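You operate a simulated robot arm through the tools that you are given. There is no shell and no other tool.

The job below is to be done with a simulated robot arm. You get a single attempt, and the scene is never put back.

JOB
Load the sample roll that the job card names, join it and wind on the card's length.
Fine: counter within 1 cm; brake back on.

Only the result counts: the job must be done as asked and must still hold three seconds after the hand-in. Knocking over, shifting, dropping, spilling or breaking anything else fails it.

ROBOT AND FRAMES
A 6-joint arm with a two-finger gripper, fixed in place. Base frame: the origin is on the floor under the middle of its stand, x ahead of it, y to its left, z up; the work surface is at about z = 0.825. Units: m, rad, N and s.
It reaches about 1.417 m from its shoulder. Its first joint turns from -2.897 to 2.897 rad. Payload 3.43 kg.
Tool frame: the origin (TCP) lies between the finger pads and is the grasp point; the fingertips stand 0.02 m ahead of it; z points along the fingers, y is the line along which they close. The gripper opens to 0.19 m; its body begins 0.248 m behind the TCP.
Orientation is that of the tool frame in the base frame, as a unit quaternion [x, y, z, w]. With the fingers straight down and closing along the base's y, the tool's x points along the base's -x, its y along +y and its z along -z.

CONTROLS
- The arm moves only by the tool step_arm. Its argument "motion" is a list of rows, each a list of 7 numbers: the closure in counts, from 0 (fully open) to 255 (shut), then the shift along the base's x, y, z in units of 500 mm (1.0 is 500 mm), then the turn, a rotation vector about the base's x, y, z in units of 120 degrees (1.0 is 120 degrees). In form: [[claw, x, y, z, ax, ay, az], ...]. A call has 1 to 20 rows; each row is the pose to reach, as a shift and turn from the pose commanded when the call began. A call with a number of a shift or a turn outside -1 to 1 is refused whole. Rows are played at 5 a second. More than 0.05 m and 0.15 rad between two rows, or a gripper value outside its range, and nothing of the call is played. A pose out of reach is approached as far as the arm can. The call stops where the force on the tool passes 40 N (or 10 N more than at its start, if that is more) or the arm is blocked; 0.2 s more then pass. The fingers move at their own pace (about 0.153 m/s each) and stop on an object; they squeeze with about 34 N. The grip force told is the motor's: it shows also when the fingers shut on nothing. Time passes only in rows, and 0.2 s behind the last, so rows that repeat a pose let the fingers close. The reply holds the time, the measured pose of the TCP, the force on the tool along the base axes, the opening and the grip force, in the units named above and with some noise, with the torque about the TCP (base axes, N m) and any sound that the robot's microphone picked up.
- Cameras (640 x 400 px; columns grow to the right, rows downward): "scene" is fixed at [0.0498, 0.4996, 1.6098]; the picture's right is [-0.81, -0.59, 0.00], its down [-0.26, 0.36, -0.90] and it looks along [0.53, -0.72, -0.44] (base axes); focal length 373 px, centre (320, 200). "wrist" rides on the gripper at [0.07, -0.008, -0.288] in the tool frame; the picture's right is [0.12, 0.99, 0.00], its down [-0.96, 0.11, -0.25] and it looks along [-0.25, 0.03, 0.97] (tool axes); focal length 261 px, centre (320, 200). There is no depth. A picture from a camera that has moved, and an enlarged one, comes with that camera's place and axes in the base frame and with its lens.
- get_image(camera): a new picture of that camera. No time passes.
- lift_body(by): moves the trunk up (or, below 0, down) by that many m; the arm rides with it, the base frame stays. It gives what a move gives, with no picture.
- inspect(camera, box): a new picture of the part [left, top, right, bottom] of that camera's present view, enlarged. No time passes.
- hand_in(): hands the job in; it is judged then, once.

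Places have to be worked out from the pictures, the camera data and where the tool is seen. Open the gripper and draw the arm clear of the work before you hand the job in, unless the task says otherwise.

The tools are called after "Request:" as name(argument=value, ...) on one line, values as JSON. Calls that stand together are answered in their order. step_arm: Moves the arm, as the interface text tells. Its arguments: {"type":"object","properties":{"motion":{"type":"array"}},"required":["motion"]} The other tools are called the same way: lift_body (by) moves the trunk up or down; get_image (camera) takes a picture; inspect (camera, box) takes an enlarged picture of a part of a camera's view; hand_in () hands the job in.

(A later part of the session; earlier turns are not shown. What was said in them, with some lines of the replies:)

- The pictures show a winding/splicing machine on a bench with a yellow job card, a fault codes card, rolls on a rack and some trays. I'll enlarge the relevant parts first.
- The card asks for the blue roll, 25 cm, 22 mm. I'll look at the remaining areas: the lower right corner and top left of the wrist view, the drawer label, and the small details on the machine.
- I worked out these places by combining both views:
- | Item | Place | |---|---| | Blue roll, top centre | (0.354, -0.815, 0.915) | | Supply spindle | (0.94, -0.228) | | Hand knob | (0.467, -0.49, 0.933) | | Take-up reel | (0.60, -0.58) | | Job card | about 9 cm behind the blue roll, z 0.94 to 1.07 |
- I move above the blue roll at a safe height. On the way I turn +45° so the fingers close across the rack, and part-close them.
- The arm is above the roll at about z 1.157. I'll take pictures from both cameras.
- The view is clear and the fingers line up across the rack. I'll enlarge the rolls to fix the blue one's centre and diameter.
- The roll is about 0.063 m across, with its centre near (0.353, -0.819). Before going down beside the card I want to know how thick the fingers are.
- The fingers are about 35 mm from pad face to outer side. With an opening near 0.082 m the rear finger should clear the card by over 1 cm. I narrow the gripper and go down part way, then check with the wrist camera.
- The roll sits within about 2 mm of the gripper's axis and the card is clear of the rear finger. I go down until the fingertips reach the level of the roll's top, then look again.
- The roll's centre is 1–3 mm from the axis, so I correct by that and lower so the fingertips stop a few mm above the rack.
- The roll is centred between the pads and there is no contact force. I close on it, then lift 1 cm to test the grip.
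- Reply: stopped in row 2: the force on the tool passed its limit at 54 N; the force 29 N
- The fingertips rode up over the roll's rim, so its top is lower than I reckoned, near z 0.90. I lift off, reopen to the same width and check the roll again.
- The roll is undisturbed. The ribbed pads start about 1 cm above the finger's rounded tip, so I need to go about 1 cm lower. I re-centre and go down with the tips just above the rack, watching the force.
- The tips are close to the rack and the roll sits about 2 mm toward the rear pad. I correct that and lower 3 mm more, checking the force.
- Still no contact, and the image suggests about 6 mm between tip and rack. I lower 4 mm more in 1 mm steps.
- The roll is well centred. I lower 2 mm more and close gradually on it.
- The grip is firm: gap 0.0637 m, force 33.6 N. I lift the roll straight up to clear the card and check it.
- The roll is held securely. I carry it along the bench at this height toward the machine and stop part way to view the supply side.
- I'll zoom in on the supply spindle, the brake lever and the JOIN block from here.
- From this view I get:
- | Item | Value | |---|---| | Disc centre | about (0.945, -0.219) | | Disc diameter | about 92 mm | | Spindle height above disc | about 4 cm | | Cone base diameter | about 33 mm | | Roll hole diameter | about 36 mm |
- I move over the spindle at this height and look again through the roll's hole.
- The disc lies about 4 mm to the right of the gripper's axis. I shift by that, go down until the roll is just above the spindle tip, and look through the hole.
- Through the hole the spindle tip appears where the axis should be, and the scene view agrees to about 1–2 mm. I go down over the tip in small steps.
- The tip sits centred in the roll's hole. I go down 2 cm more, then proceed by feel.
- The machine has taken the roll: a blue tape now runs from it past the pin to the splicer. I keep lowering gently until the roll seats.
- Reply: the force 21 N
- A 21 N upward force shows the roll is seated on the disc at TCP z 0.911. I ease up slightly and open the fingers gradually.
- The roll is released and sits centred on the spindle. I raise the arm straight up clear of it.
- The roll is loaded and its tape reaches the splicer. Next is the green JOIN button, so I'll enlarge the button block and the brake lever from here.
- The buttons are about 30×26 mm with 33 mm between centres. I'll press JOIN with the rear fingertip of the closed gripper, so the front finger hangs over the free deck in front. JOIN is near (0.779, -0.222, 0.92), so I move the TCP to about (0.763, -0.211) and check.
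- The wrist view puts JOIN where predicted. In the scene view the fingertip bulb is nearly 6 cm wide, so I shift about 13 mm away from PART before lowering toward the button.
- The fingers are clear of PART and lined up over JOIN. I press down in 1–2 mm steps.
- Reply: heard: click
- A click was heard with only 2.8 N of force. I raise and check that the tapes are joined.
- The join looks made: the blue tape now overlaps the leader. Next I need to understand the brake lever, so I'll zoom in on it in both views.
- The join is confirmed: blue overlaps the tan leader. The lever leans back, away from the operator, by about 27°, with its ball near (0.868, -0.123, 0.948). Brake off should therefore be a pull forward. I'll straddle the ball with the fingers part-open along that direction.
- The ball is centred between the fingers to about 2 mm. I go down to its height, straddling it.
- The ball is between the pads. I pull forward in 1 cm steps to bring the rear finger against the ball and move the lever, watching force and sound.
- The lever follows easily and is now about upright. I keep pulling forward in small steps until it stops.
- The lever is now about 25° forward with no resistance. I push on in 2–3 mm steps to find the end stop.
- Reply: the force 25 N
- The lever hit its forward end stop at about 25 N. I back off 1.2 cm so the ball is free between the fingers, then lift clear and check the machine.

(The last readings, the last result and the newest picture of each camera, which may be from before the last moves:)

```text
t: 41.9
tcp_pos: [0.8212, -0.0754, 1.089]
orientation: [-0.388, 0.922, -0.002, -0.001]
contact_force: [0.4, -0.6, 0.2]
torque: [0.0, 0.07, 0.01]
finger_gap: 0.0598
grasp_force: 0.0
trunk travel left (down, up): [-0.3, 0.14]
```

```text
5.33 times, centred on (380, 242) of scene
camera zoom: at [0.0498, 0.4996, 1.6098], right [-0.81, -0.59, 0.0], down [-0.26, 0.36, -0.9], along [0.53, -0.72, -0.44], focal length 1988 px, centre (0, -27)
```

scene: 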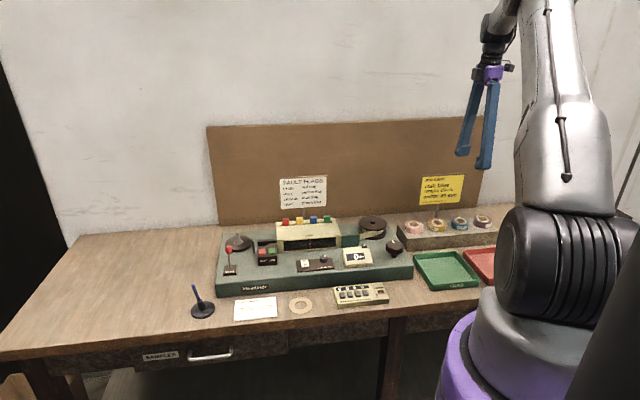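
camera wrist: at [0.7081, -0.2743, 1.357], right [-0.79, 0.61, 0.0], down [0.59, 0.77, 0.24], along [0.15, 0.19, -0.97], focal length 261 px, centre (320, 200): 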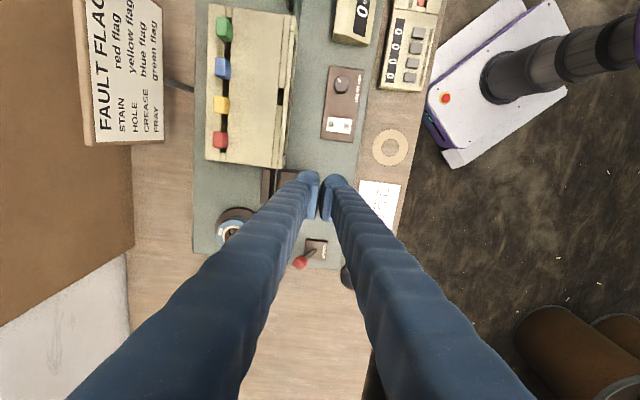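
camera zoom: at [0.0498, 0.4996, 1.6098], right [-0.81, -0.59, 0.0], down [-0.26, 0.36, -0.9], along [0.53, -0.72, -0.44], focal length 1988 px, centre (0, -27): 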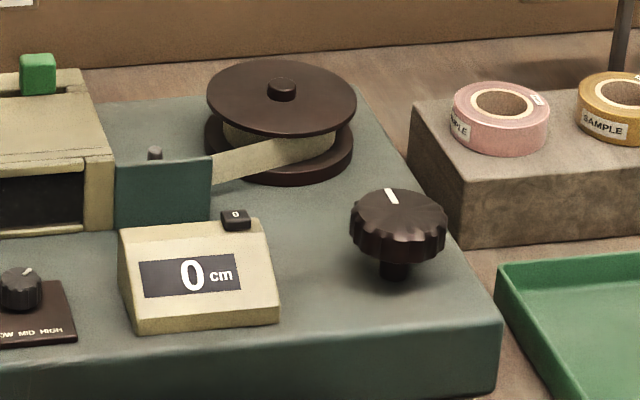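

The lever is now fully forward and the counter still reads 0. Next comes the hand knob, near (0.467, -0.49). I move above it to look at it and the neighbouring counter closely.

Request:
step_arm(motion=[[134, -0.03, -0.035, 0.02, 0, 0, 0], [134, -0.09, -0.105, 0.02, 0, 0, 0], [134, -0.15, -0.176, 0.02, 0, 0, 0], [134, -0.21, -0.246, 0.02, 0, 0, 0], [134, -0.27, -0.317, 0.02, 0, 0, 0], [134, -0.33, -0.387, 0.02, 0, 0, 0], [134, -0.39, -0.457, 0.02, 0, 0, 0], [134, -0.45, -0.528, 0.02, 0, 0, 0], [134, -0.51, -0.598, 0.02, 0, 0, 0], [134, -0.57, -0.668, 0.02, 0, 0, 0], [134, -0.63, -0.739, 0.02, 0, 0, 0], [134, -0.68, -0.797, 0.02, 0, 0, 0], [134, -0.708, -0.83, 0.02, 0, 0, 0], [134, -0.708, -0.83, 0.02, 0, 0, 0]])

Request:
get_image(camera="wrist")

Request:
inspect(camera="wrist", box=[240, 110, 400, 230])

Request:
get_image(camera="scene")

```text
t: 44.9
tcp_pos: [0.4672, -0.4918, 1.0984]
orientation: [-0.389, 0.921, -0.001, 0.0]
contact_force: [-0.8, -0.6, 0.4]
torque: [0.01, 0.02, 0.0]
finger_gap: 0.0902
grasp_force: 0.1
trunk travel left (down, up): [-0.3, 0.14]
```

```text
taken
camera wrist: at [0.4228, -0.5477, 1.3866], right [-0.79, 0.61, 0.0], down [0.59, 0.77, 0.24], along [0.15, 0.19, -0.97], focal length 261 px, centre (320, 200)
```

wrist: 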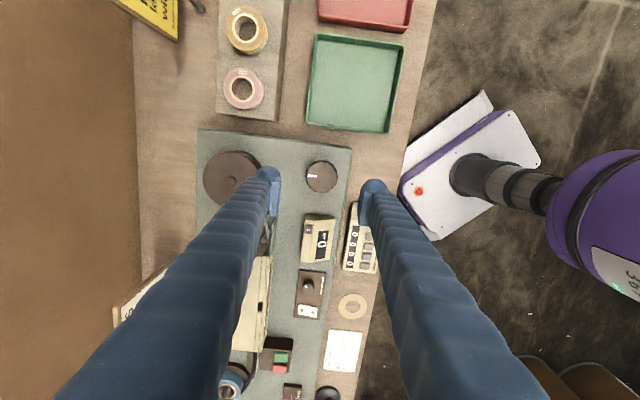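

```text
3.33 times, centred on (320, 170) of wrist
camera zoom: at [0.4228, -0.5477, 1.3866], right [-0.79, 0.61, 0.0], down [0.59, 0.77, 0.24], along [0.15, 0.19, -0.97], focal length 869 px, centre (320, 300)
```

zoom: 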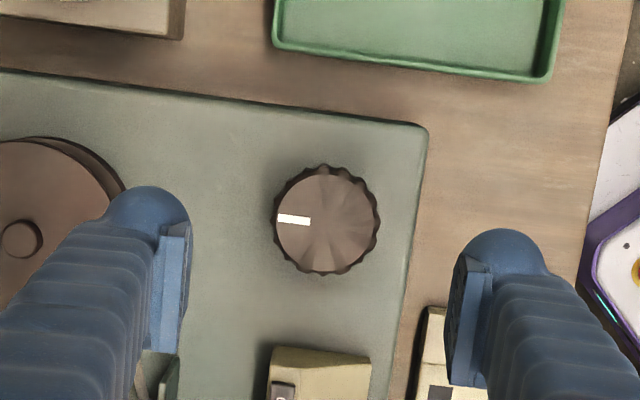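

```text
taken
```

scene: 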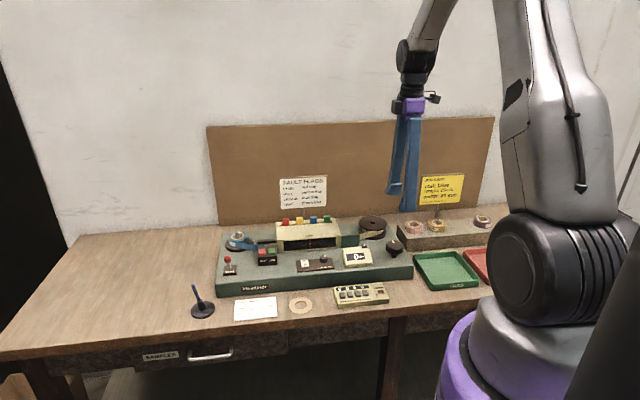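

The knob is about 57 mm across, centred near (0.467, -0.485), and the counter is about 8.5 cm away, leaving room to turn. I correct the alignment and go down to just above the knob.

Request:
step_arm(motion=[[134, 0, 0.0136, -0.06, 0, 0, 0], [134, 0, 0.0136, -0.14, 0, 0, 0], [134, 0, 0.0136, -0.22, 0, 0, 0], [134, 0, 0.0136, -0.28, 0, 0, 0], [134, 0, 0.0136, -0.28, 0, 0, 0]])

Request:
inspect(camera="wrist", box=[240, 130, 400, 250])

Request:
inspect(camera="scene", box=[350, 195, 430, 270])

```text
t: 46.1
tcp_pos: [0.4653, -0.483, 0.9578]
orientation: [-0.388, 0.921, -0.002, 0.0]
contact_force: [0.0, -1.0, 0.0]
torque: [0.04, -0.02, 0.0]
finger_gap: 0.09
grasp_force: 0.0
trunk travel left (down, up): [-0.3, 0.14]
```

```text
3.33 times, centred on (320, 190) of wrist
camera zoom: at [0.4212, -0.539, 1.2462], right [-0.79, 0.61, 0.0], down [0.59, 0.77, 0.24], along [0.15, 0.19, -0.97], focal length 869 px, centre (320, 233)
```

zoom: 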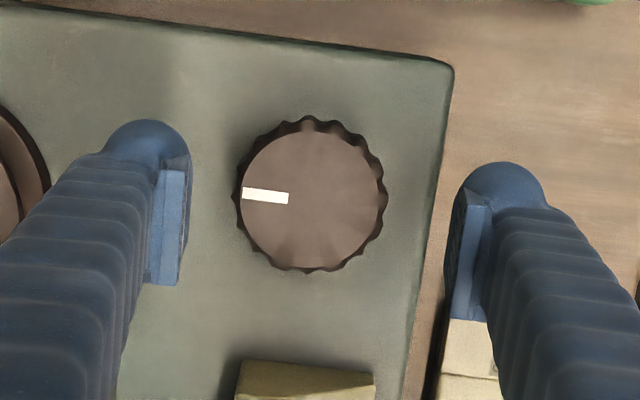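

```text
5.33 times, centred on (390, 232) of scene
camera zoom: at [0.0498, 0.4996, 1.6098], right [-0.81, -0.59, 0.0], down [-0.26, 0.36, -0.9], along [0.53, -0.72, -0.44], focal length 1988 px, centre (-53, 27)
```

zoom: 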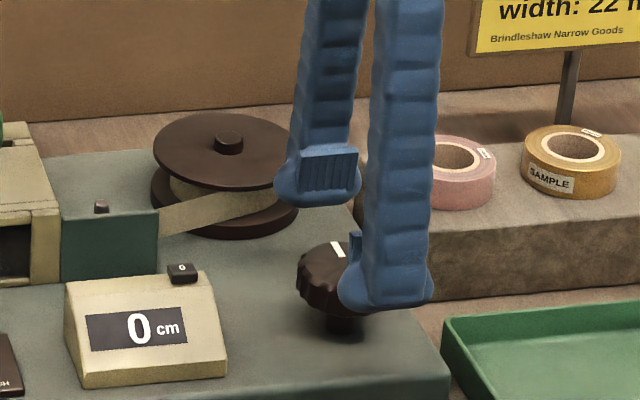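

The knob is centred to about 3 mm. I correct that and lower to grip depth, with the tips still above the deck.

Request:
step_arm(motion=[[134, 0.0038, -0.0036, -0.02, 0, 0, 0], [134, 0.0038, -0.0036, -0.04, 0, 0, 0], [134, 0.0038, -0.0036, -0.06, 0, 0, 0], [134, 0.0038, -0.0036, -0.072, 0, 0, 0], [134, 0.0038, -0.0036, -0.08, 0, 0, 0], [134, 0.0038, -0.0036, -0.08, 0, 0, 0]])

Request:
inspect(camera="wrist", box=[240, 130, 400, 250])

Request:
inspect(camera="scene", box=[350, 195, 430, 270])

```text
t: 47.5
tcp_pos: [0.4669, -0.4855, 0.9173]
orientation: [-0.388, 0.921, -0.002, 0.0]
contact_force: [-0.4, -0.7, 0.3]
torque: [0.04, 0.0, 0.01]
finger_gap: 0.0904
grasp_force: 0.1
trunk travel left (down, up): [-0.3, 0.14]
```

```text
3.33 times, centred on (320, 190) of wrist
camera zoom: at [0.4241, -0.5418, 1.2061], right [-0.79, 0.61, 0.0], down [0.59, 0.77, 0.24], along [0.15, 0.19, -0.97], focal length 869 px, centre (320, 233)
```

zoom: 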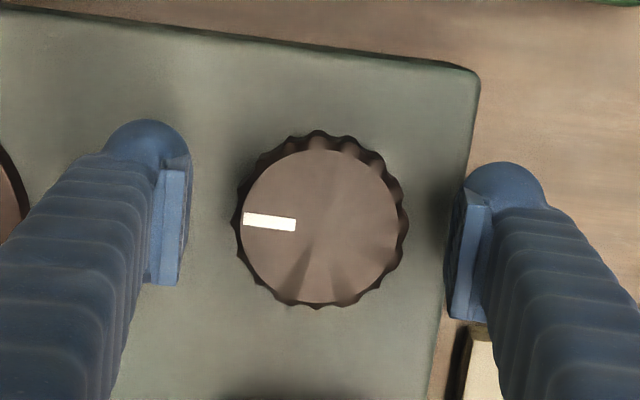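

```text
5.33 times, centred on (390, 232) of scene
camera zoom: at [0.0498, 0.4996, 1.6098], right [-0.81, -0.59, 0.0], down [-0.26, 0.36, -0.9], along [0.53, -0.72, -0.44], focal length 1988 px, centre (-53, 27)
```

zoom: 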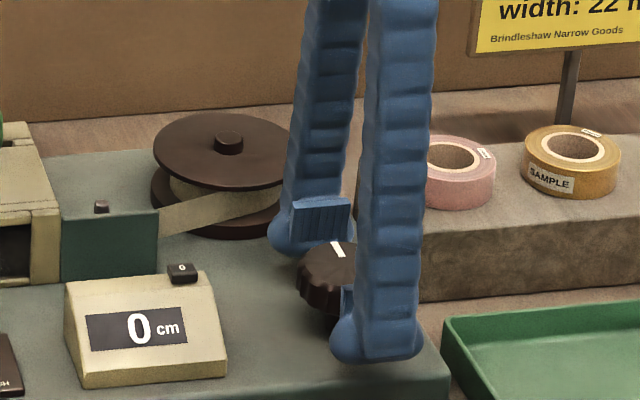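

The pads are level with the knob and centred on it. I close on it gently and turn 20° counter-clockwise as a test, since the reel winds that way, then check the counter.

Request:
step_arm(motion=[[155, 0, 0, 0, 0, 0, 0], [170, 0, 0, 0, 0, 0, 0], [180, 0, 0, 0, 0, 0, 0], [185, 0, 0, 0, 0, 0, 0], [185, 0, 0, 0, 0, 0, 0]])

Request:
inspect(camera="wrist", box=[240, 130, 400, 250])

```text
t: 48.7
tcp_pos: [0.4684, -0.4851, 0.9173]
orientation: [-0.389, 0.921, -0.002, 0.0]
contact_force: [2.4, -2.8, -0.1]
torque: [-0.04, -0.06, -0.04]
finger_gap: 0.0558
grasp_force: 44.7
trunk travel left (down, up): [-0.3, 0.14]
```

```text
3.33 times, centred on (320, 190) of wrist
camera zoom: at [0.4245, -0.5419, 1.2061], right [-0.79, 0.61, 0.0], down [0.59, 0.77, 0.24], along [0.15, 0.19, -0.97], focal length 869 px, centre (320, 233)
```

zoom: 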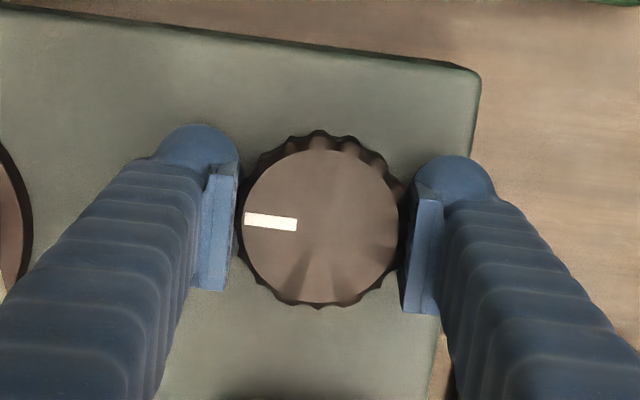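

The knob is gripped at a gap of 0.056 m with only a small side force. I turn 20° counter-clockwise and read the counter.

Request:
step_arm(motion=[[185, 0, 0, 0, 0, 0, 0.04], [185, 0, 0, 0, 0, 0, 0.085], [185, 0, 0, 0, 0, 0, 0.13], [185, 0, 0, 0, 0, 0, 0.167], [185, 0, 0, 0, 0, 0, 0.167]])

Request:
inspect(camera="scene", box=[330, 205, 430, 290])

Request:
inspect(camera="wrist", box=[240, 130, 400, 250])

```text
t: 49.9
tcp_pos: [0.4681, -0.4849, 0.9179]
orientation: [-0.544, 0.839, -0.002, 0.0]
contact_force: [1.4, -1.1, 2.0]
torque: [0.18, 0.01, -0.79]
finger_gap: 0.0561
grasp_force: 45.4
trunk travel left (down, up): [-0.3, 0.14]
```

```text
4.71 times, centred on (380, 248) of scene
camera zoom: at [0.0498, 0.4996, 1.6098], right [-0.81, -0.59, 0.0], down [-0.26, 0.36, -0.9], along [0.53, -0.72, -0.44], focal length 1754 px, centre (38, -24)
```

zoom: 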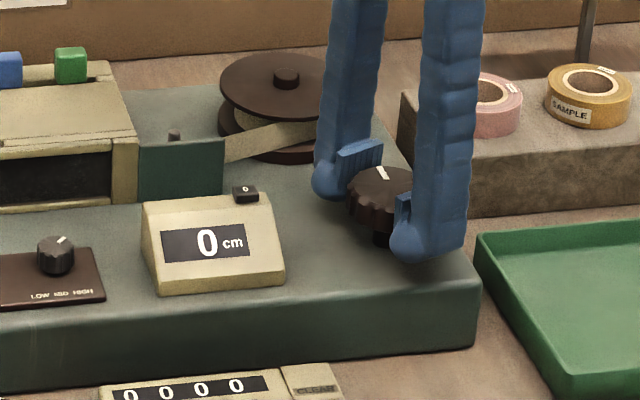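

```text
3.33 times, centred on (320, 190) of wrist
camera zoom: at [0.4459, -0.5528, 1.2057], right [-0.95, 0.3, 0.0], down [0.29, 0.93, 0.25], along [0.08, 0.23, -0.97], focal length 869 px, centre (320, 233)
```

zoom: 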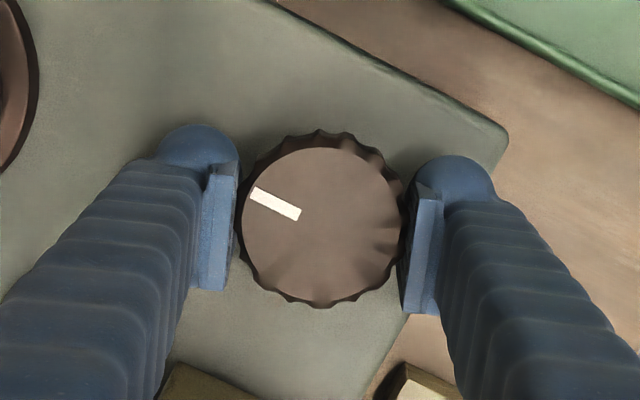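

The knob resisted: the fingers slipped round it with 0.8 N·m of torque. So it won't turn counter-clockwise. I turn back clockwise 20° and check the counter and mark.

Request:
step_arm(motion=[[185, 0, 0, 0, 0, 0, -0.04], [185, 0, 0, 0, 0, 0, -0.085], [185, 0, 0, 0, 0, 0, -0.13], [185, 0, 0, 0, 0, 0, -0.167], [185, 0, 0, 0, 0, 0, -0.167]])

Request:
inspect(camera="scene", box=[330, 205, 430, 290])

Request:
inspect(camera="wrist", box=[240, 130, 400, 250])

```text
t: 51.1
tcp_pos: [0.4695, -0.4849, 0.9172]
orientation: [-0.387, 0.922, -0.003, 0.0]
contact_force: [7.0, -1.2, -2.9]
torque: [0.07, -0.22, 0.02]
finger_gap: 0.056
grasp_force: 44.8
trunk travel left (down, up): [-0.3, 0.14]
```

```text
4.71 times, centred on (380, 248) of scene
camera zoom: at [0.0498, 0.4996, 1.6098], right [-0.81, -0.59, 0.0], down [-0.26, 0.36, -0.9], along [0.53, -0.72, -0.44], focal length 1754 px, centre (38, -24)
```

zoom: 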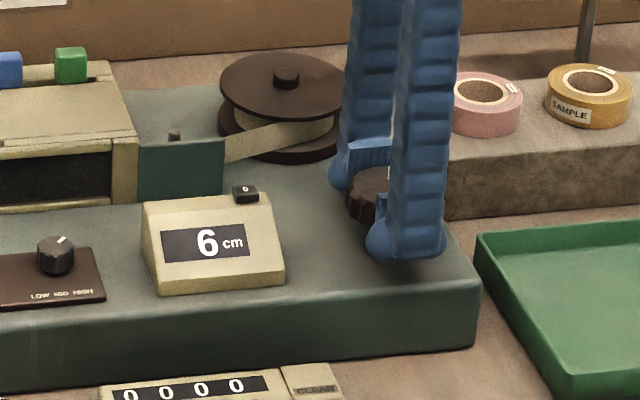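

```text
3.33 times, centred on (320, 190) of wrist
camera zoom: at [0.425, -0.5414, 1.2057], right [-0.79, 0.61, 0.0], down [0.59, 0.77, 0.24], along [0.15, 0.19, -0.97], focal length 869 px, centre (320, 233)
```

zoom: 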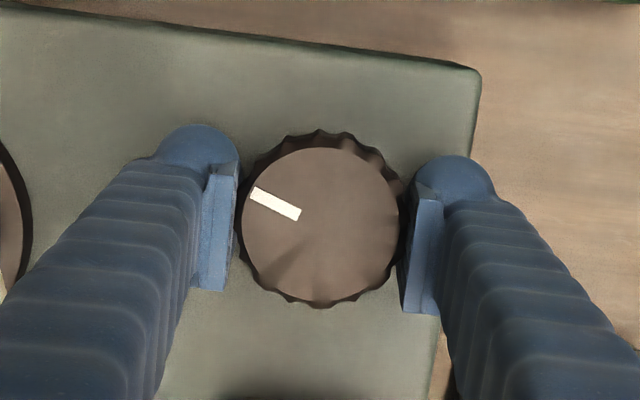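

Clockwise is the winding direction: about 21° gave 6 cm, roughly 3.5° per cm. I turn another 35° clockwise and read the counter.

Request:
step_arm(motion=[[185, 0, 0, 0, 0, 0, -0.04], [185, 0, 0, 0, 0, 0, -0.09], [185, 0, 0, 0, 0, 0, -0.14], [185, 0, 0, 0, 0, 0, -0.19], [185, 0, 0, 0, 0, 0, -0.24], [185, 0, 0, 0, 0, 0, -0.29], [185, 0, 0, 0, 0, 0, -0.29]])

Request:
inspect(camera="scene", box=[330, 205, 430, 290])

Request:
inspect(camera="wrist", box=[220, 120, 420, 270])

```text
t: 52.7
tcp_pos: [0.4695, -0.487, 0.9176]
orientation: [-0.094, 0.996, -0.003, 0.0]
contact_force: [12.5, -16.1, 3.9]
torque: [-0.22, 0.04, 0.06]
finger_gap: 0.0562
grasp_force: 45.4
trunk travel left (down, up): [-0.3, 0.14]
```

```text
4.71 times, centred on (380, 248) of scene
camera zoom: at [0.0498, 0.4996, 1.6098], right [-0.81, -0.59, 0.0], down [-0.26, 0.36, -0.9], along [0.53, -0.72, -0.44], focal length 1754 px, centre (38, -24)
```

zoom: 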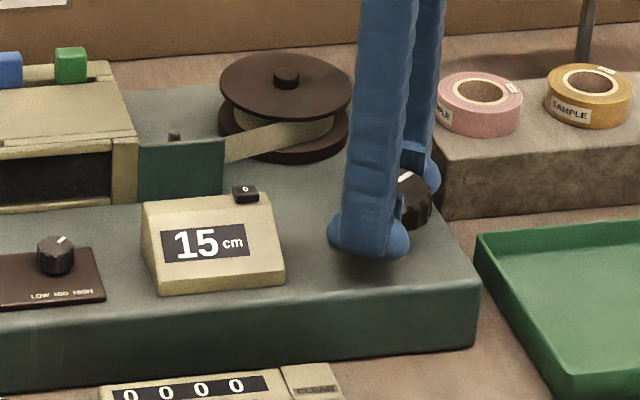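

```text
2.67 times, centred on (320, 195) of wrist
camera zoom: at [0.4016, -0.5076, 1.2057], right [-0.3, 0.95, -0.01], down [0.92, 0.29, 0.25], along [0.24, 0.07, -0.97], focal length 695 px, centre (320, 213)
```

zoom: 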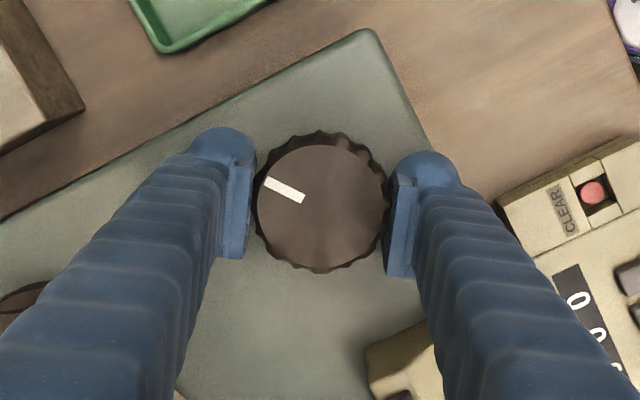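

The counter reads 15 cm after 55°, about 3.7° per cm. A 20 N side force has built up, so I shift 2 mm toward the knob's axis and turn another 28°.

Request:
step_arm(motion=[[185, 0.002, -0.002, 0, 0, 0, -0.02], [185, 0.004, -0.005, 0, 0, 0, -0.06], [185, 0.004, -0.005, 0, 0, 0, -0.1], [185, 0.004, -0.005, 0, 0, 0, -0.14], [185, 0.004, -0.005, 0, 0, 0, -0.18], [185, 0.004, -0.005, 0, 0, 0, -0.22], [185, 0.004, -0.005, 0, 0, 0, -0.235], [185, 0.004, -0.005, 0, 0, 0, -0.235]])

Request:
inspect(camera="scene", box=[330, 205, 430, 290])

Request:
inspect(camera="wrist", box=[220, 120, 420, 270])

```text
t: 54.5
tcp_pos: [0.4692, -0.4884, 0.9171]
orientation: [0.151, 0.989, -0.002, -0.002]
contact_force: [-2.0, -5.8, -4.6]
torque: [0.0, 0.07, -0.01]
finger_gap: 0.0562
grasp_force: 44.8
trunk travel left (down, up): [-0.3, 0.14]
```

```text
4.71 times, centred on (380, 248) of scene
camera zoom: at [0.0498, 0.4996, 1.6098], right [-0.81, -0.59, 0.0], down [-0.26, 0.36, -0.9], along [0.53, -0.72, -0.44], focal length 1754 px, centre (38, -24)
```

zoom: 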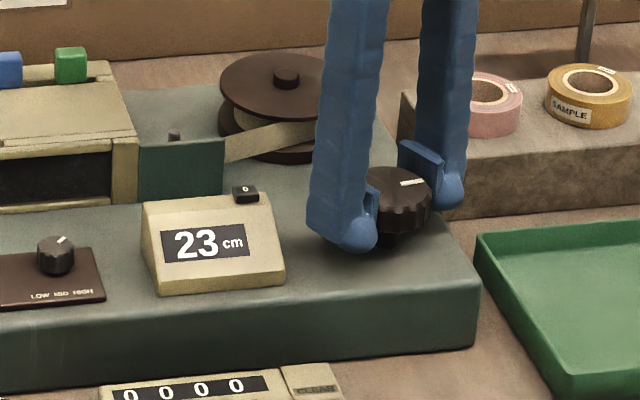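

```text
2.67 times, centred on (320, 195) of wrist
camera zoom: at [0.4006, -0.4756, 1.2058], right [0.18, 0.98, 0.0], down [0.95, -0.18, 0.24], along [0.24, -0.05, -0.97], focal length 695 px, centre (320, 213)
```

zoom: 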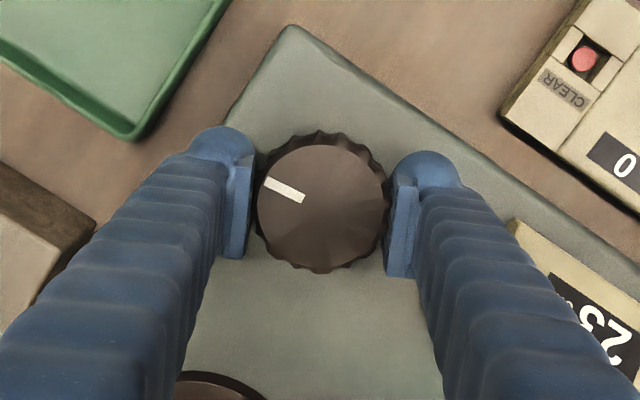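

The counter reads 23 cm after 83° total, about 0.2755 cm per degree, so 25 cm needs roughly 7.5° more. I turn that slowly.

Request:
step_arm(motion=[[185, 0, 0, 0, 0, 0, -0.016], [185, 0, 0, 0, 0, 0, -0.032], [185, 0, 0, 0, 0, 0, -0.048], [185, 0, 0, 0, 0, 0, -0.062], [185, 0, 0, 0, 0, 0, -0.062], [185, 0, 0, 0, 0, 0, -0.062]])

Request:
inspect(camera="scene", box=[330, 205, 430, 290])

```text
t: 55.9
tcp_pos: [0.4698, -0.4902, 0.9177]
orientation: [0.215, 0.977, -0.001, -0.002]
contact_force: [-11.1, -7.4, -14.5]
torque: [-0.02, 0.07, 0.06]
finger_gap: 0.0559
grasp_force: 45.3
trunk travel left (down, up): [-0.3, 0.14]
```

```text
4.71 times, centred on (380, 248) of scene
camera zoom: at [0.0498, 0.4996, 1.6098], right [-0.81, -0.59, 0.0], down [-0.26, 0.36, -0.9], along [0.53, -0.72, -0.44], focal length 1754 px, centre (38, -24)
```

zoom: 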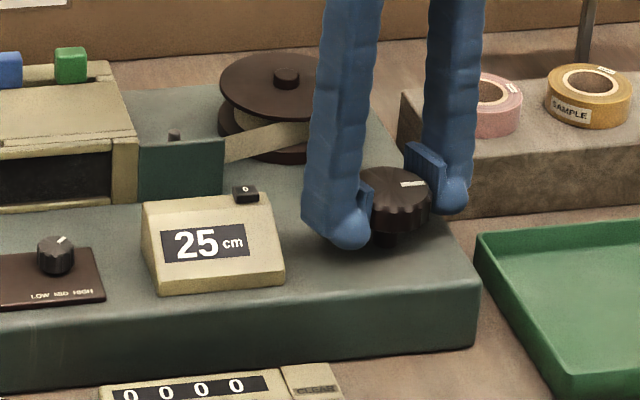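

The counter reads 25 cm. I open the fingers just enough to free the knob, keeping clear of the counter, then lift straight up.

Request:
step_arm(motion=[[180, 0, 0, 0, 0, 0, 0], [172, 0, 0, 0, 0, 0, 0], [165, 0, 0, 0, 0, 0, 0], [163, 0, 0, 0, 0, 0, 0], [163, 0, 0, 0.02, 0, 0, 0], [163, 0, 0, 0.06, 0, 0, 0], [163, 0, 0, 0.12, 0, 0, 0], [163, 0, 0, 0.2, 0, 0, 0], [163, 0, 0, 0.28, 0, 0, 0], [163, 0, 0, 0.36, 0, 0, 0], [163, 0, 0, 0.36, 0, 0, 0]])

Request:
inspect(camera="scene", box=[330, 205, 430, 290])

Request:
get_image(camera="scene")

```text
t: 58.3
tcp_pos: [0.4704, -0.4883, 1.0984]
orientation: [0.215, 0.977, -0.002, -0.002]
contact_force: [0.3, 0.5, -0.3]
torque: [-0.05, 0.02, 0.05]
finger_gap: 0.0683
grasp_force: 0.0
trunk travel left (down, up): [-0.3, 0.14]
```

```text
4.71 times, centred on (380, 248) of scene
camera zoom: at [0.0498, 0.4996, 1.6098], right [-0.81, -0.59, 0.0], down [-0.26, 0.36, -0.9], along [0.53, -0.72, -0.44], focal length 1754 px, centre (38, -24)
```

zoom: 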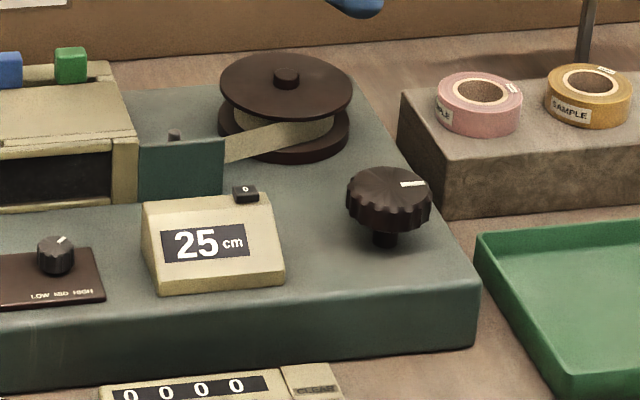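

```text
taken
```

scene: 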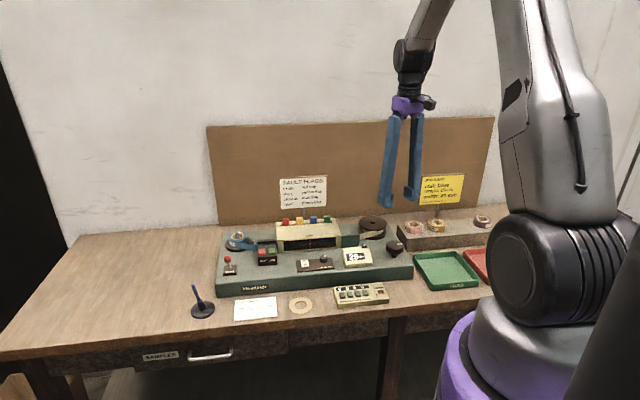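

The counter holds at 25 cm. Now the brake goes back on: I return above the lever's ball, about (0.830, -0.084), turning the gripper back so the fingers straddle it front and back.

Request:
step_arm(motion=[[170, 0.03, 0.034, 0.02, 0, 0, 0.05], [175, 0.09, 0.101, 0.02, 0, 0, 0.105], [175, 0.15, 0.168, 0.02, 0, 0, 0.16], [175, 0.21, 0.236, 0.02, 0, 0, 0.215], [175, 0.27, 0.303, 0.02, 0, 0, 0.27], [175, 0.33, 0.37, 0.02, 0, 0, 0.325], [175, 0.39, 0.438, 0.02, 0, 0, 0.38], [175, 0.45, 0.505, 0.02, 0, 0, 0.435], [175, 0.51, 0.572, 0.02, 0, 0, 0.49], [175, 0.57, 0.64, 0.02, 0, 0, 0.54], [175, 0.63, 0.707, 0.02, 0, 0, 0.587], [175, 0.69, 0.774, 0.02, 0, 0, 0.587], [175, 0.717, 0.81, 0.02, 0, 0, 0.587], [175, 0.717, 0.81, 0, 0, 0, 0.587]])

Request:
inspect(camera="wrist", box=[240, 100, 400, 250])

Request:
inspect(camera="scene", box=[190, 170, 290, 300])

```text
t: 61.3
tcp_pos: [0.8282, -0.0819, 1.0969]
orientation: [-0.388, 0.922, -0.002, -0.001]
contact_force: [-0.3, 1.0, -0.3]
torque: [0.0, 0.04, 0.03]
finger_gap: 0.0598
grasp_force: 0.0
trunk travel left (down, up): [-0.3, 0.14]
```

```text
2.67 times, centred on (320, 175) of wrist
camera zoom: at [0.7852, -0.1378, 1.3852], right [-0.79, 0.61, 0.0], down [0.59, 0.77, 0.24], along [0.15, 0.19, -0.97], focal length 695 px, centre (320, 267)
```

zoom: 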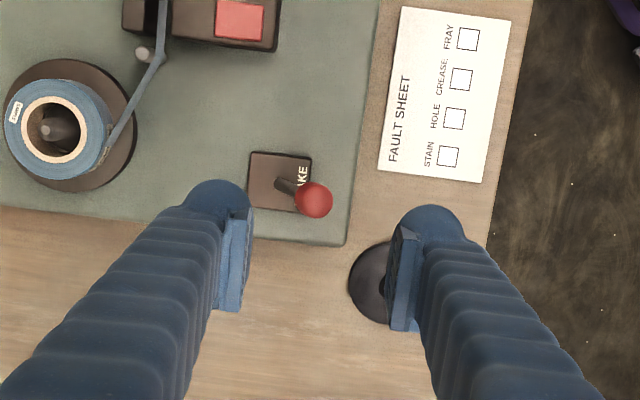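

```text
3.08 times, centred on (240, 235) of scene
camera zoom: at [0.0498, 0.4996, 1.6098], right [-0.81, -0.59, 0.0], down [-0.26, 0.36, -0.9], along [0.53, -0.72, -0.44], focal length 1147 px, centre (566, 92)
```

zoom: 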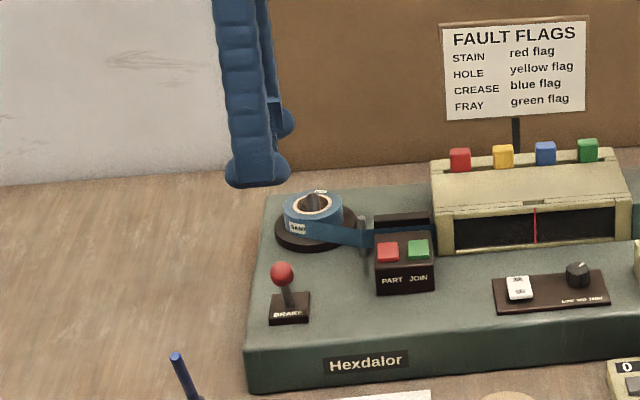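

The ball is centred between the fingers to about 3 mm and the roll is still in place. I go down to the ball's height.

Request:
step_arm(motion=[[175, 0, 0, -0.08, 0, 0, 0], [175, 0, 0, -0.16, 0, 0, 0], [175, 0, 0, -0.24, 0, 0, 0], [175, 0, 0, -0.298, 0, 0, 0], [175, 0, 0, -0.298, 0, 0, 0]])

Request:
inspect(camera="wrist", box=[240, 130, 400, 250])

```text
t: 62.5
tcp_pos: [0.8291, -0.081, 0.9493]
orientation: [-0.387, 0.922, -0.003, 0.0]
contact_force: [-0.1, -1.0, -0.2]
torque: [0.05, 0.01, -0.01]
finger_gap: 0.0598
grasp_force: 0.1
trunk travel left (down, up): [-0.3, 0.14]
```

```text
3.33 times, centred on (320, 190) of wrist
camera zoom: at [0.7856, -0.1375, 1.2375], right [-0.79, 0.61, 0.0], down [0.59, 0.77, 0.24], along [0.15, 0.19, -0.97], focal length 869 px, centre (320, 233)
```

zoom: 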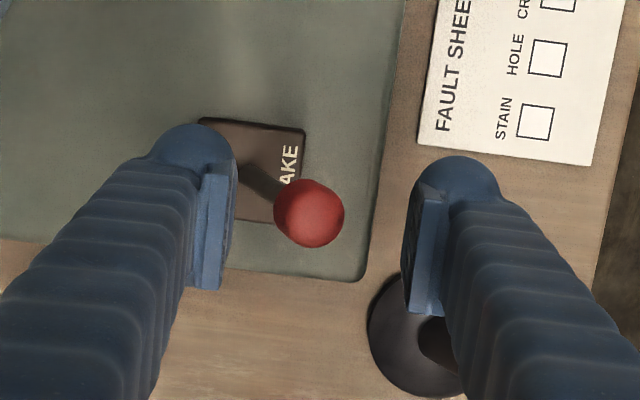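

The ball sits between the pads. I push it back, away from the operator, in 1 cm steps.

Request:
step_arm(motion=[[175, 0.0143, -0.014, 0, 0, 0, 0], [175, 0.0285, -0.028, 0, 0, 0, 0], [175, 0.0428, -0.042, 0, 0, 0, 0], [175, 0.0571, -0.056, 0, 0, 0, 0], [175, 0.0714, -0.07, 0, 0, 0, 0], [175, 0.0857, -0.084, 0, 0, 0, 0], [175, 0.0928, -0.091, 0, 0, 0, 0]])

Request:
inspect(camera="wrist", box=[240, 130, 400, 250])

Request:
inspect(camera="scene", box=[195, 200, 275, 290])

```text
t: 64.1
tcp_pos: [0.8753, -0.1293, 0.9479]
orientation: [-0.389, 0.921, -0.002, 0.0]
contact_force: [-0.5, 0.0, 0.3]
torque: [0.0, 0.0, 0.02]
finger_gap: 0.0596
grasp_force: 0.1
trunk travel left (down, up): [-0.3, 0.14]
```

```text
3.33 times, centred on (320, 190) of wrist
camera zoom: at [0.8319, -0.1848, 1.2369], right [-0.79, 0.61, 0.0], down [0.59, 0.77, 0.24], along [0.15, 0.19, -0.97], focal length 869 px, centre (320, 233)
```

zoom: 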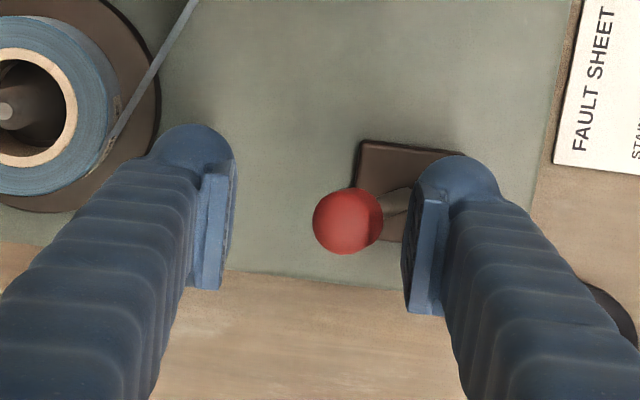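

```text
4.44 times, centred on (235, 245) of scene
camera zoom: at [0.0498, 0.4996, 1.6098], right [-0.81, -0.59, 0.0], down [-0.26, 0.36, -0.9], along [0.53, -0.72, -0.44], focal length 1657 px, centre (698, 0)
```

zoom: 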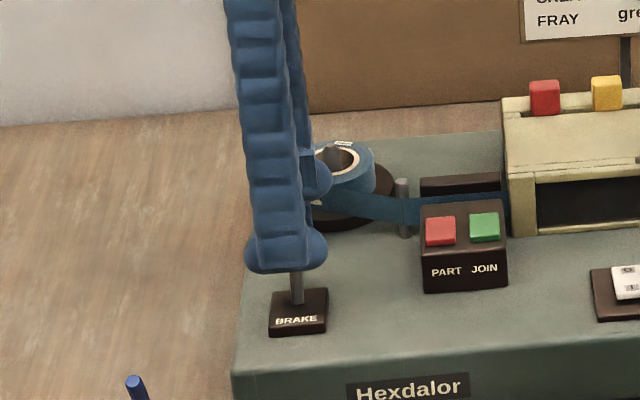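

The lever has snapped back by itself: the ball is at (0.868, -0.122), its original brake-on position. I push 1 cm more to confirm it rests on its stop.

Request:
step_arm(motion=[[175, 0.0057, -0.0056, 0, 0, 0, 0], [175, 0.0114, -0.0112, 0, 0, 0, 0], [175, 0.0143, -0.014, 0, 0, 0, 0], [175, 0.0171, -0.0168, 0, 0, 0, 0]])

Request:
inspect(camera="wrist", box=[240, 130, 400, 250])

```text
t: 65.1
tcp_pos: [0.8834, -0.1362, 0.9486]
orientation: [-0.388, 0.922, -0.001, -0.002]
contact_force: [-2.8, 2.1, -1.1]
torque: [0.0, -0.03, 0.01]
finger_gap: 0.0618
grasp_force: 1.8
trunk travel left (down, up): [-0.3, 0.14]
```

```text
3.33 times, centred on (320, 190) of wrist
camera zoom: at [0.8396, -0.192, 1.2365], right [-0.79, 0.61, 0.0], down [0.59, 0.77, 0.24], along [0.15, 0.19, -0.97], focal length 869 px, centre (320, 233)
```

zoom: 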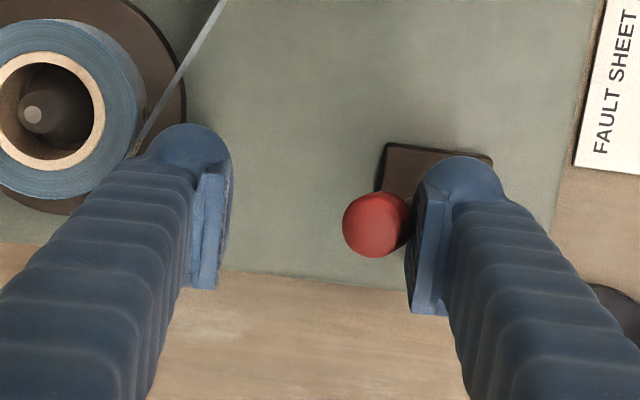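

The lever rests firmly on its rear stop. I back off 1.2 cm so the ball is free, and lift clear.

Request:
step_arm(motion=[[175, -0.0085, 0.0084, 0, 0, 0, 0], [175, -0.0185, 0.018, 0, 0, 0, 0], [175, -0.0185, 0.018, 0.04, 0, 0, 0], [175, -0.0185, 0.018, 0.12, 0, 0, 0], [175, -0.0185, 0.018, 0.2, 0, 0, 0], [175, -0.0185, 0.018, 0.29, 0, 0, 0], [175, -0.0185, 0.018, 0.38, 0, 0, 0], [175, -0.0185, 0.018, 0.38, 0, 0, 0]])

Request:
inspect(camera="scene", box=[190, 200, 300, 310])

Request:
inspect(camera="scene", box=[300, 200, 430, 310])

Request:
get_image(camera="wrist")

```text
t: 66.9
tcp_pos: [0.8736, -0.1274, 1.1357]
orientation: [-0.388, 0.922, -0.001, 0.0]
contact_force: [-0.2, 0.3, 0.4]
torque: [-0.02, 0.04, -0.01]
finger_gap: 0.0596
grasp_force: 0.0
trunk travel left (down, up): [-0.3, 0.14]
```

```text
3.64 times, centred on (245, 255) of scene
camera zoom: at [0.0498, 0.4996, 1.6098], right [-0.81, -0.59, 0.0], down [-0.26, 0.36, -0.9], along [0.53, -0.72, -0.44], focal length 1356 px, centre (593, 0)
```

zoom: 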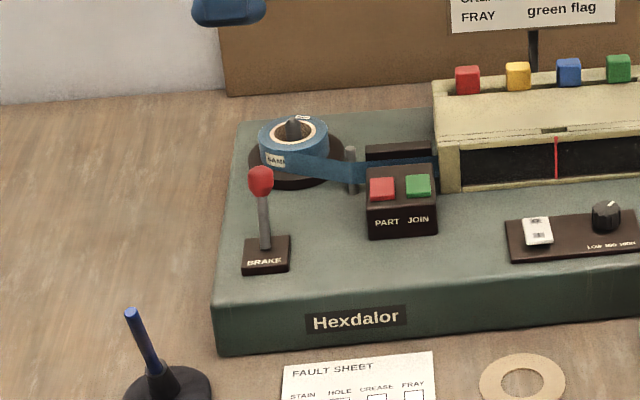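

```text
3.64 times, centred on (365, 255) of scene
camera zoom: at [0.0498, 0.4996, 1.6098], right [-0.81, -0.59, 0.0], down [-0.26, 0.36, -0.9], along [0.53, -0.72, -0.44], focal length 1356 px, centre (156, 0)
```

zoom: 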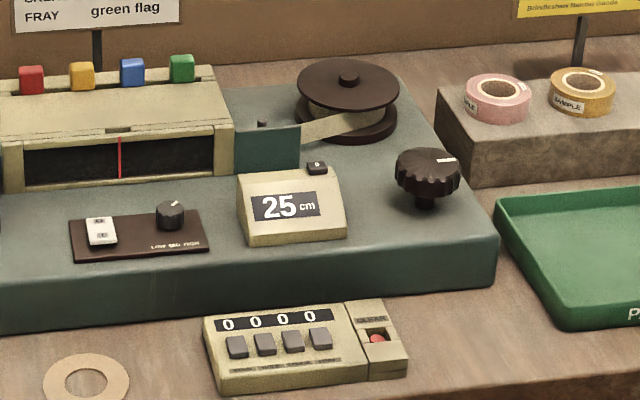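

```text
taken
camera wrist: at [0.8316, -0.1836, 1.4248], right [-0.79, 0.61, 0.0], down [0.59, 0.77, 0.24], along [0.15, 0.19, -0.97], focal length 261 px, centre (320, 200)
```

wrist: 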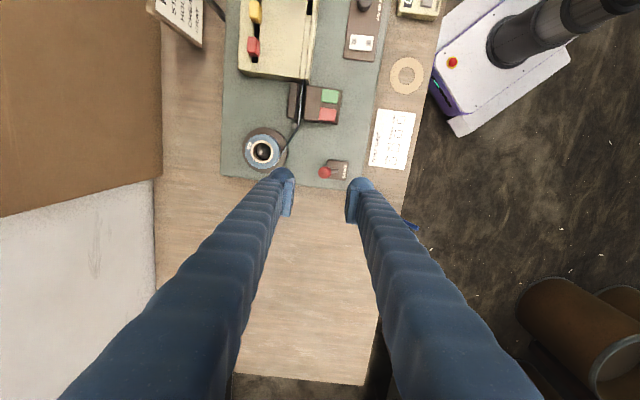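

The brake lever is back in its original place, the counter reads 25 cm, and nothing else has moved. I raise the arm, draw it back and open the gripper.

Request:
step_arm(motion=[[175, 0, 0, 0.08, 0, 0, 0], [140, 0, 0, 0.16, 0, 0, 0], [80, -0.05, -0.02, 0.22, 0, 0, 0], [20, -0.13, -0.04, 0.24, 0, 0, 0], [0, -0.21, -0.06, 0.24, 0, 0, 0], [0, -0.29, -0.08, 0.24, 0, 0, 0], [0, -0.34, -0.1, 0.24, 0, 0, 0], [0, -0.34, -0.1, 0.24, 0, 0, 0]])

Request:
get_image(camera="scene")

Request:
inspect(camera="scene", box=[200, 200, 430, 320])

```text
t: 68.7
tcp_pos: [0.7038, -0.1785, 1.2589]
orientation: [-0.388, 0.922, -0.002, -0.001]
contact_force: [0.1, 0.9, 0.0]
torque: [0.04, 0.02, 0.01]
finger_gap: 0.1902
grasp_force: 0.1
trunk travel left (down, up): [-0.3, 0.14]
```

```text
taken
```

scene: 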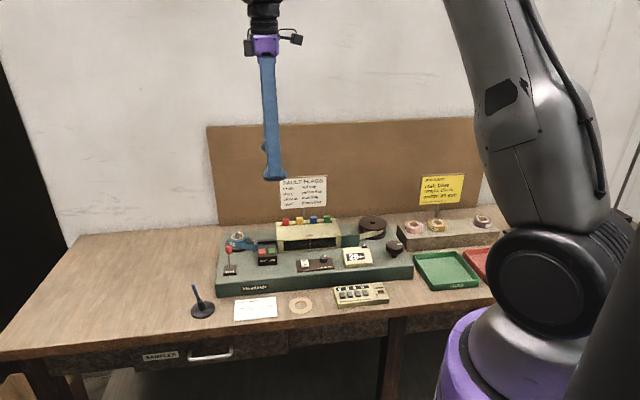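

```text
2.78 times, centred on (315, 260) of scene
camera zoom: at [0.0498, 0.4996, 1.6098], right [-0.81, -0.59, 0.0], down [-0.26, 0.36, -0.9], along [0.53, -0.72, -0.44], focal length 1037 px, centre (334, 33)
```

zoom: 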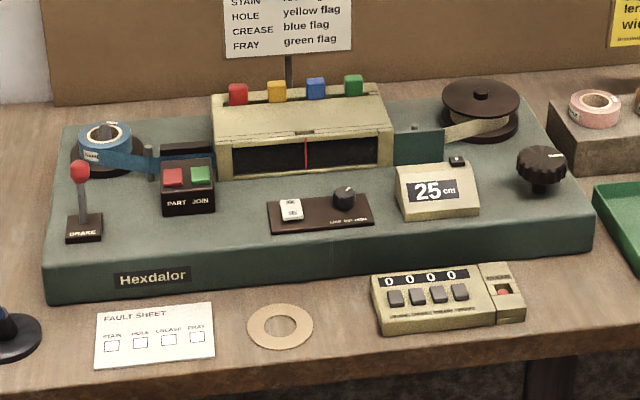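

The blue roll is loaded and joined, the counter reads 25 cm, the brake is on, and the gripper is open and clear. I hand the job in.

Request:
hand_in()

```text
The job is handed in.
```

I loaded the blue sample roll, joined it and wound on 25 cm. At hand-in the counter read 25 cm and the brake was back on. I don't have the judge's result.

- **Roll:** My first attempt to grip the blue roll failed, because the fingers rode up over its rim. It stayed in place on the rack and the second grip held. It now sits on the supply spindle with its tape running to the splicer.
- **Join:** I pressed JOIN, heard a click, and saw the blue tape overlapping the leader.
- **Winding:** I pulled the brake lever forward to release it and wound by the hand knob. My first turn, counter-clockwise, slipped without moving the counter, so I wound clockwise.
- **Brake:** I pushed the lever back to where it started and checked that it rests on its stop.

I saw nothing else on the bench moved in the last pictures. The gripper is open and the arm is clear of the work.
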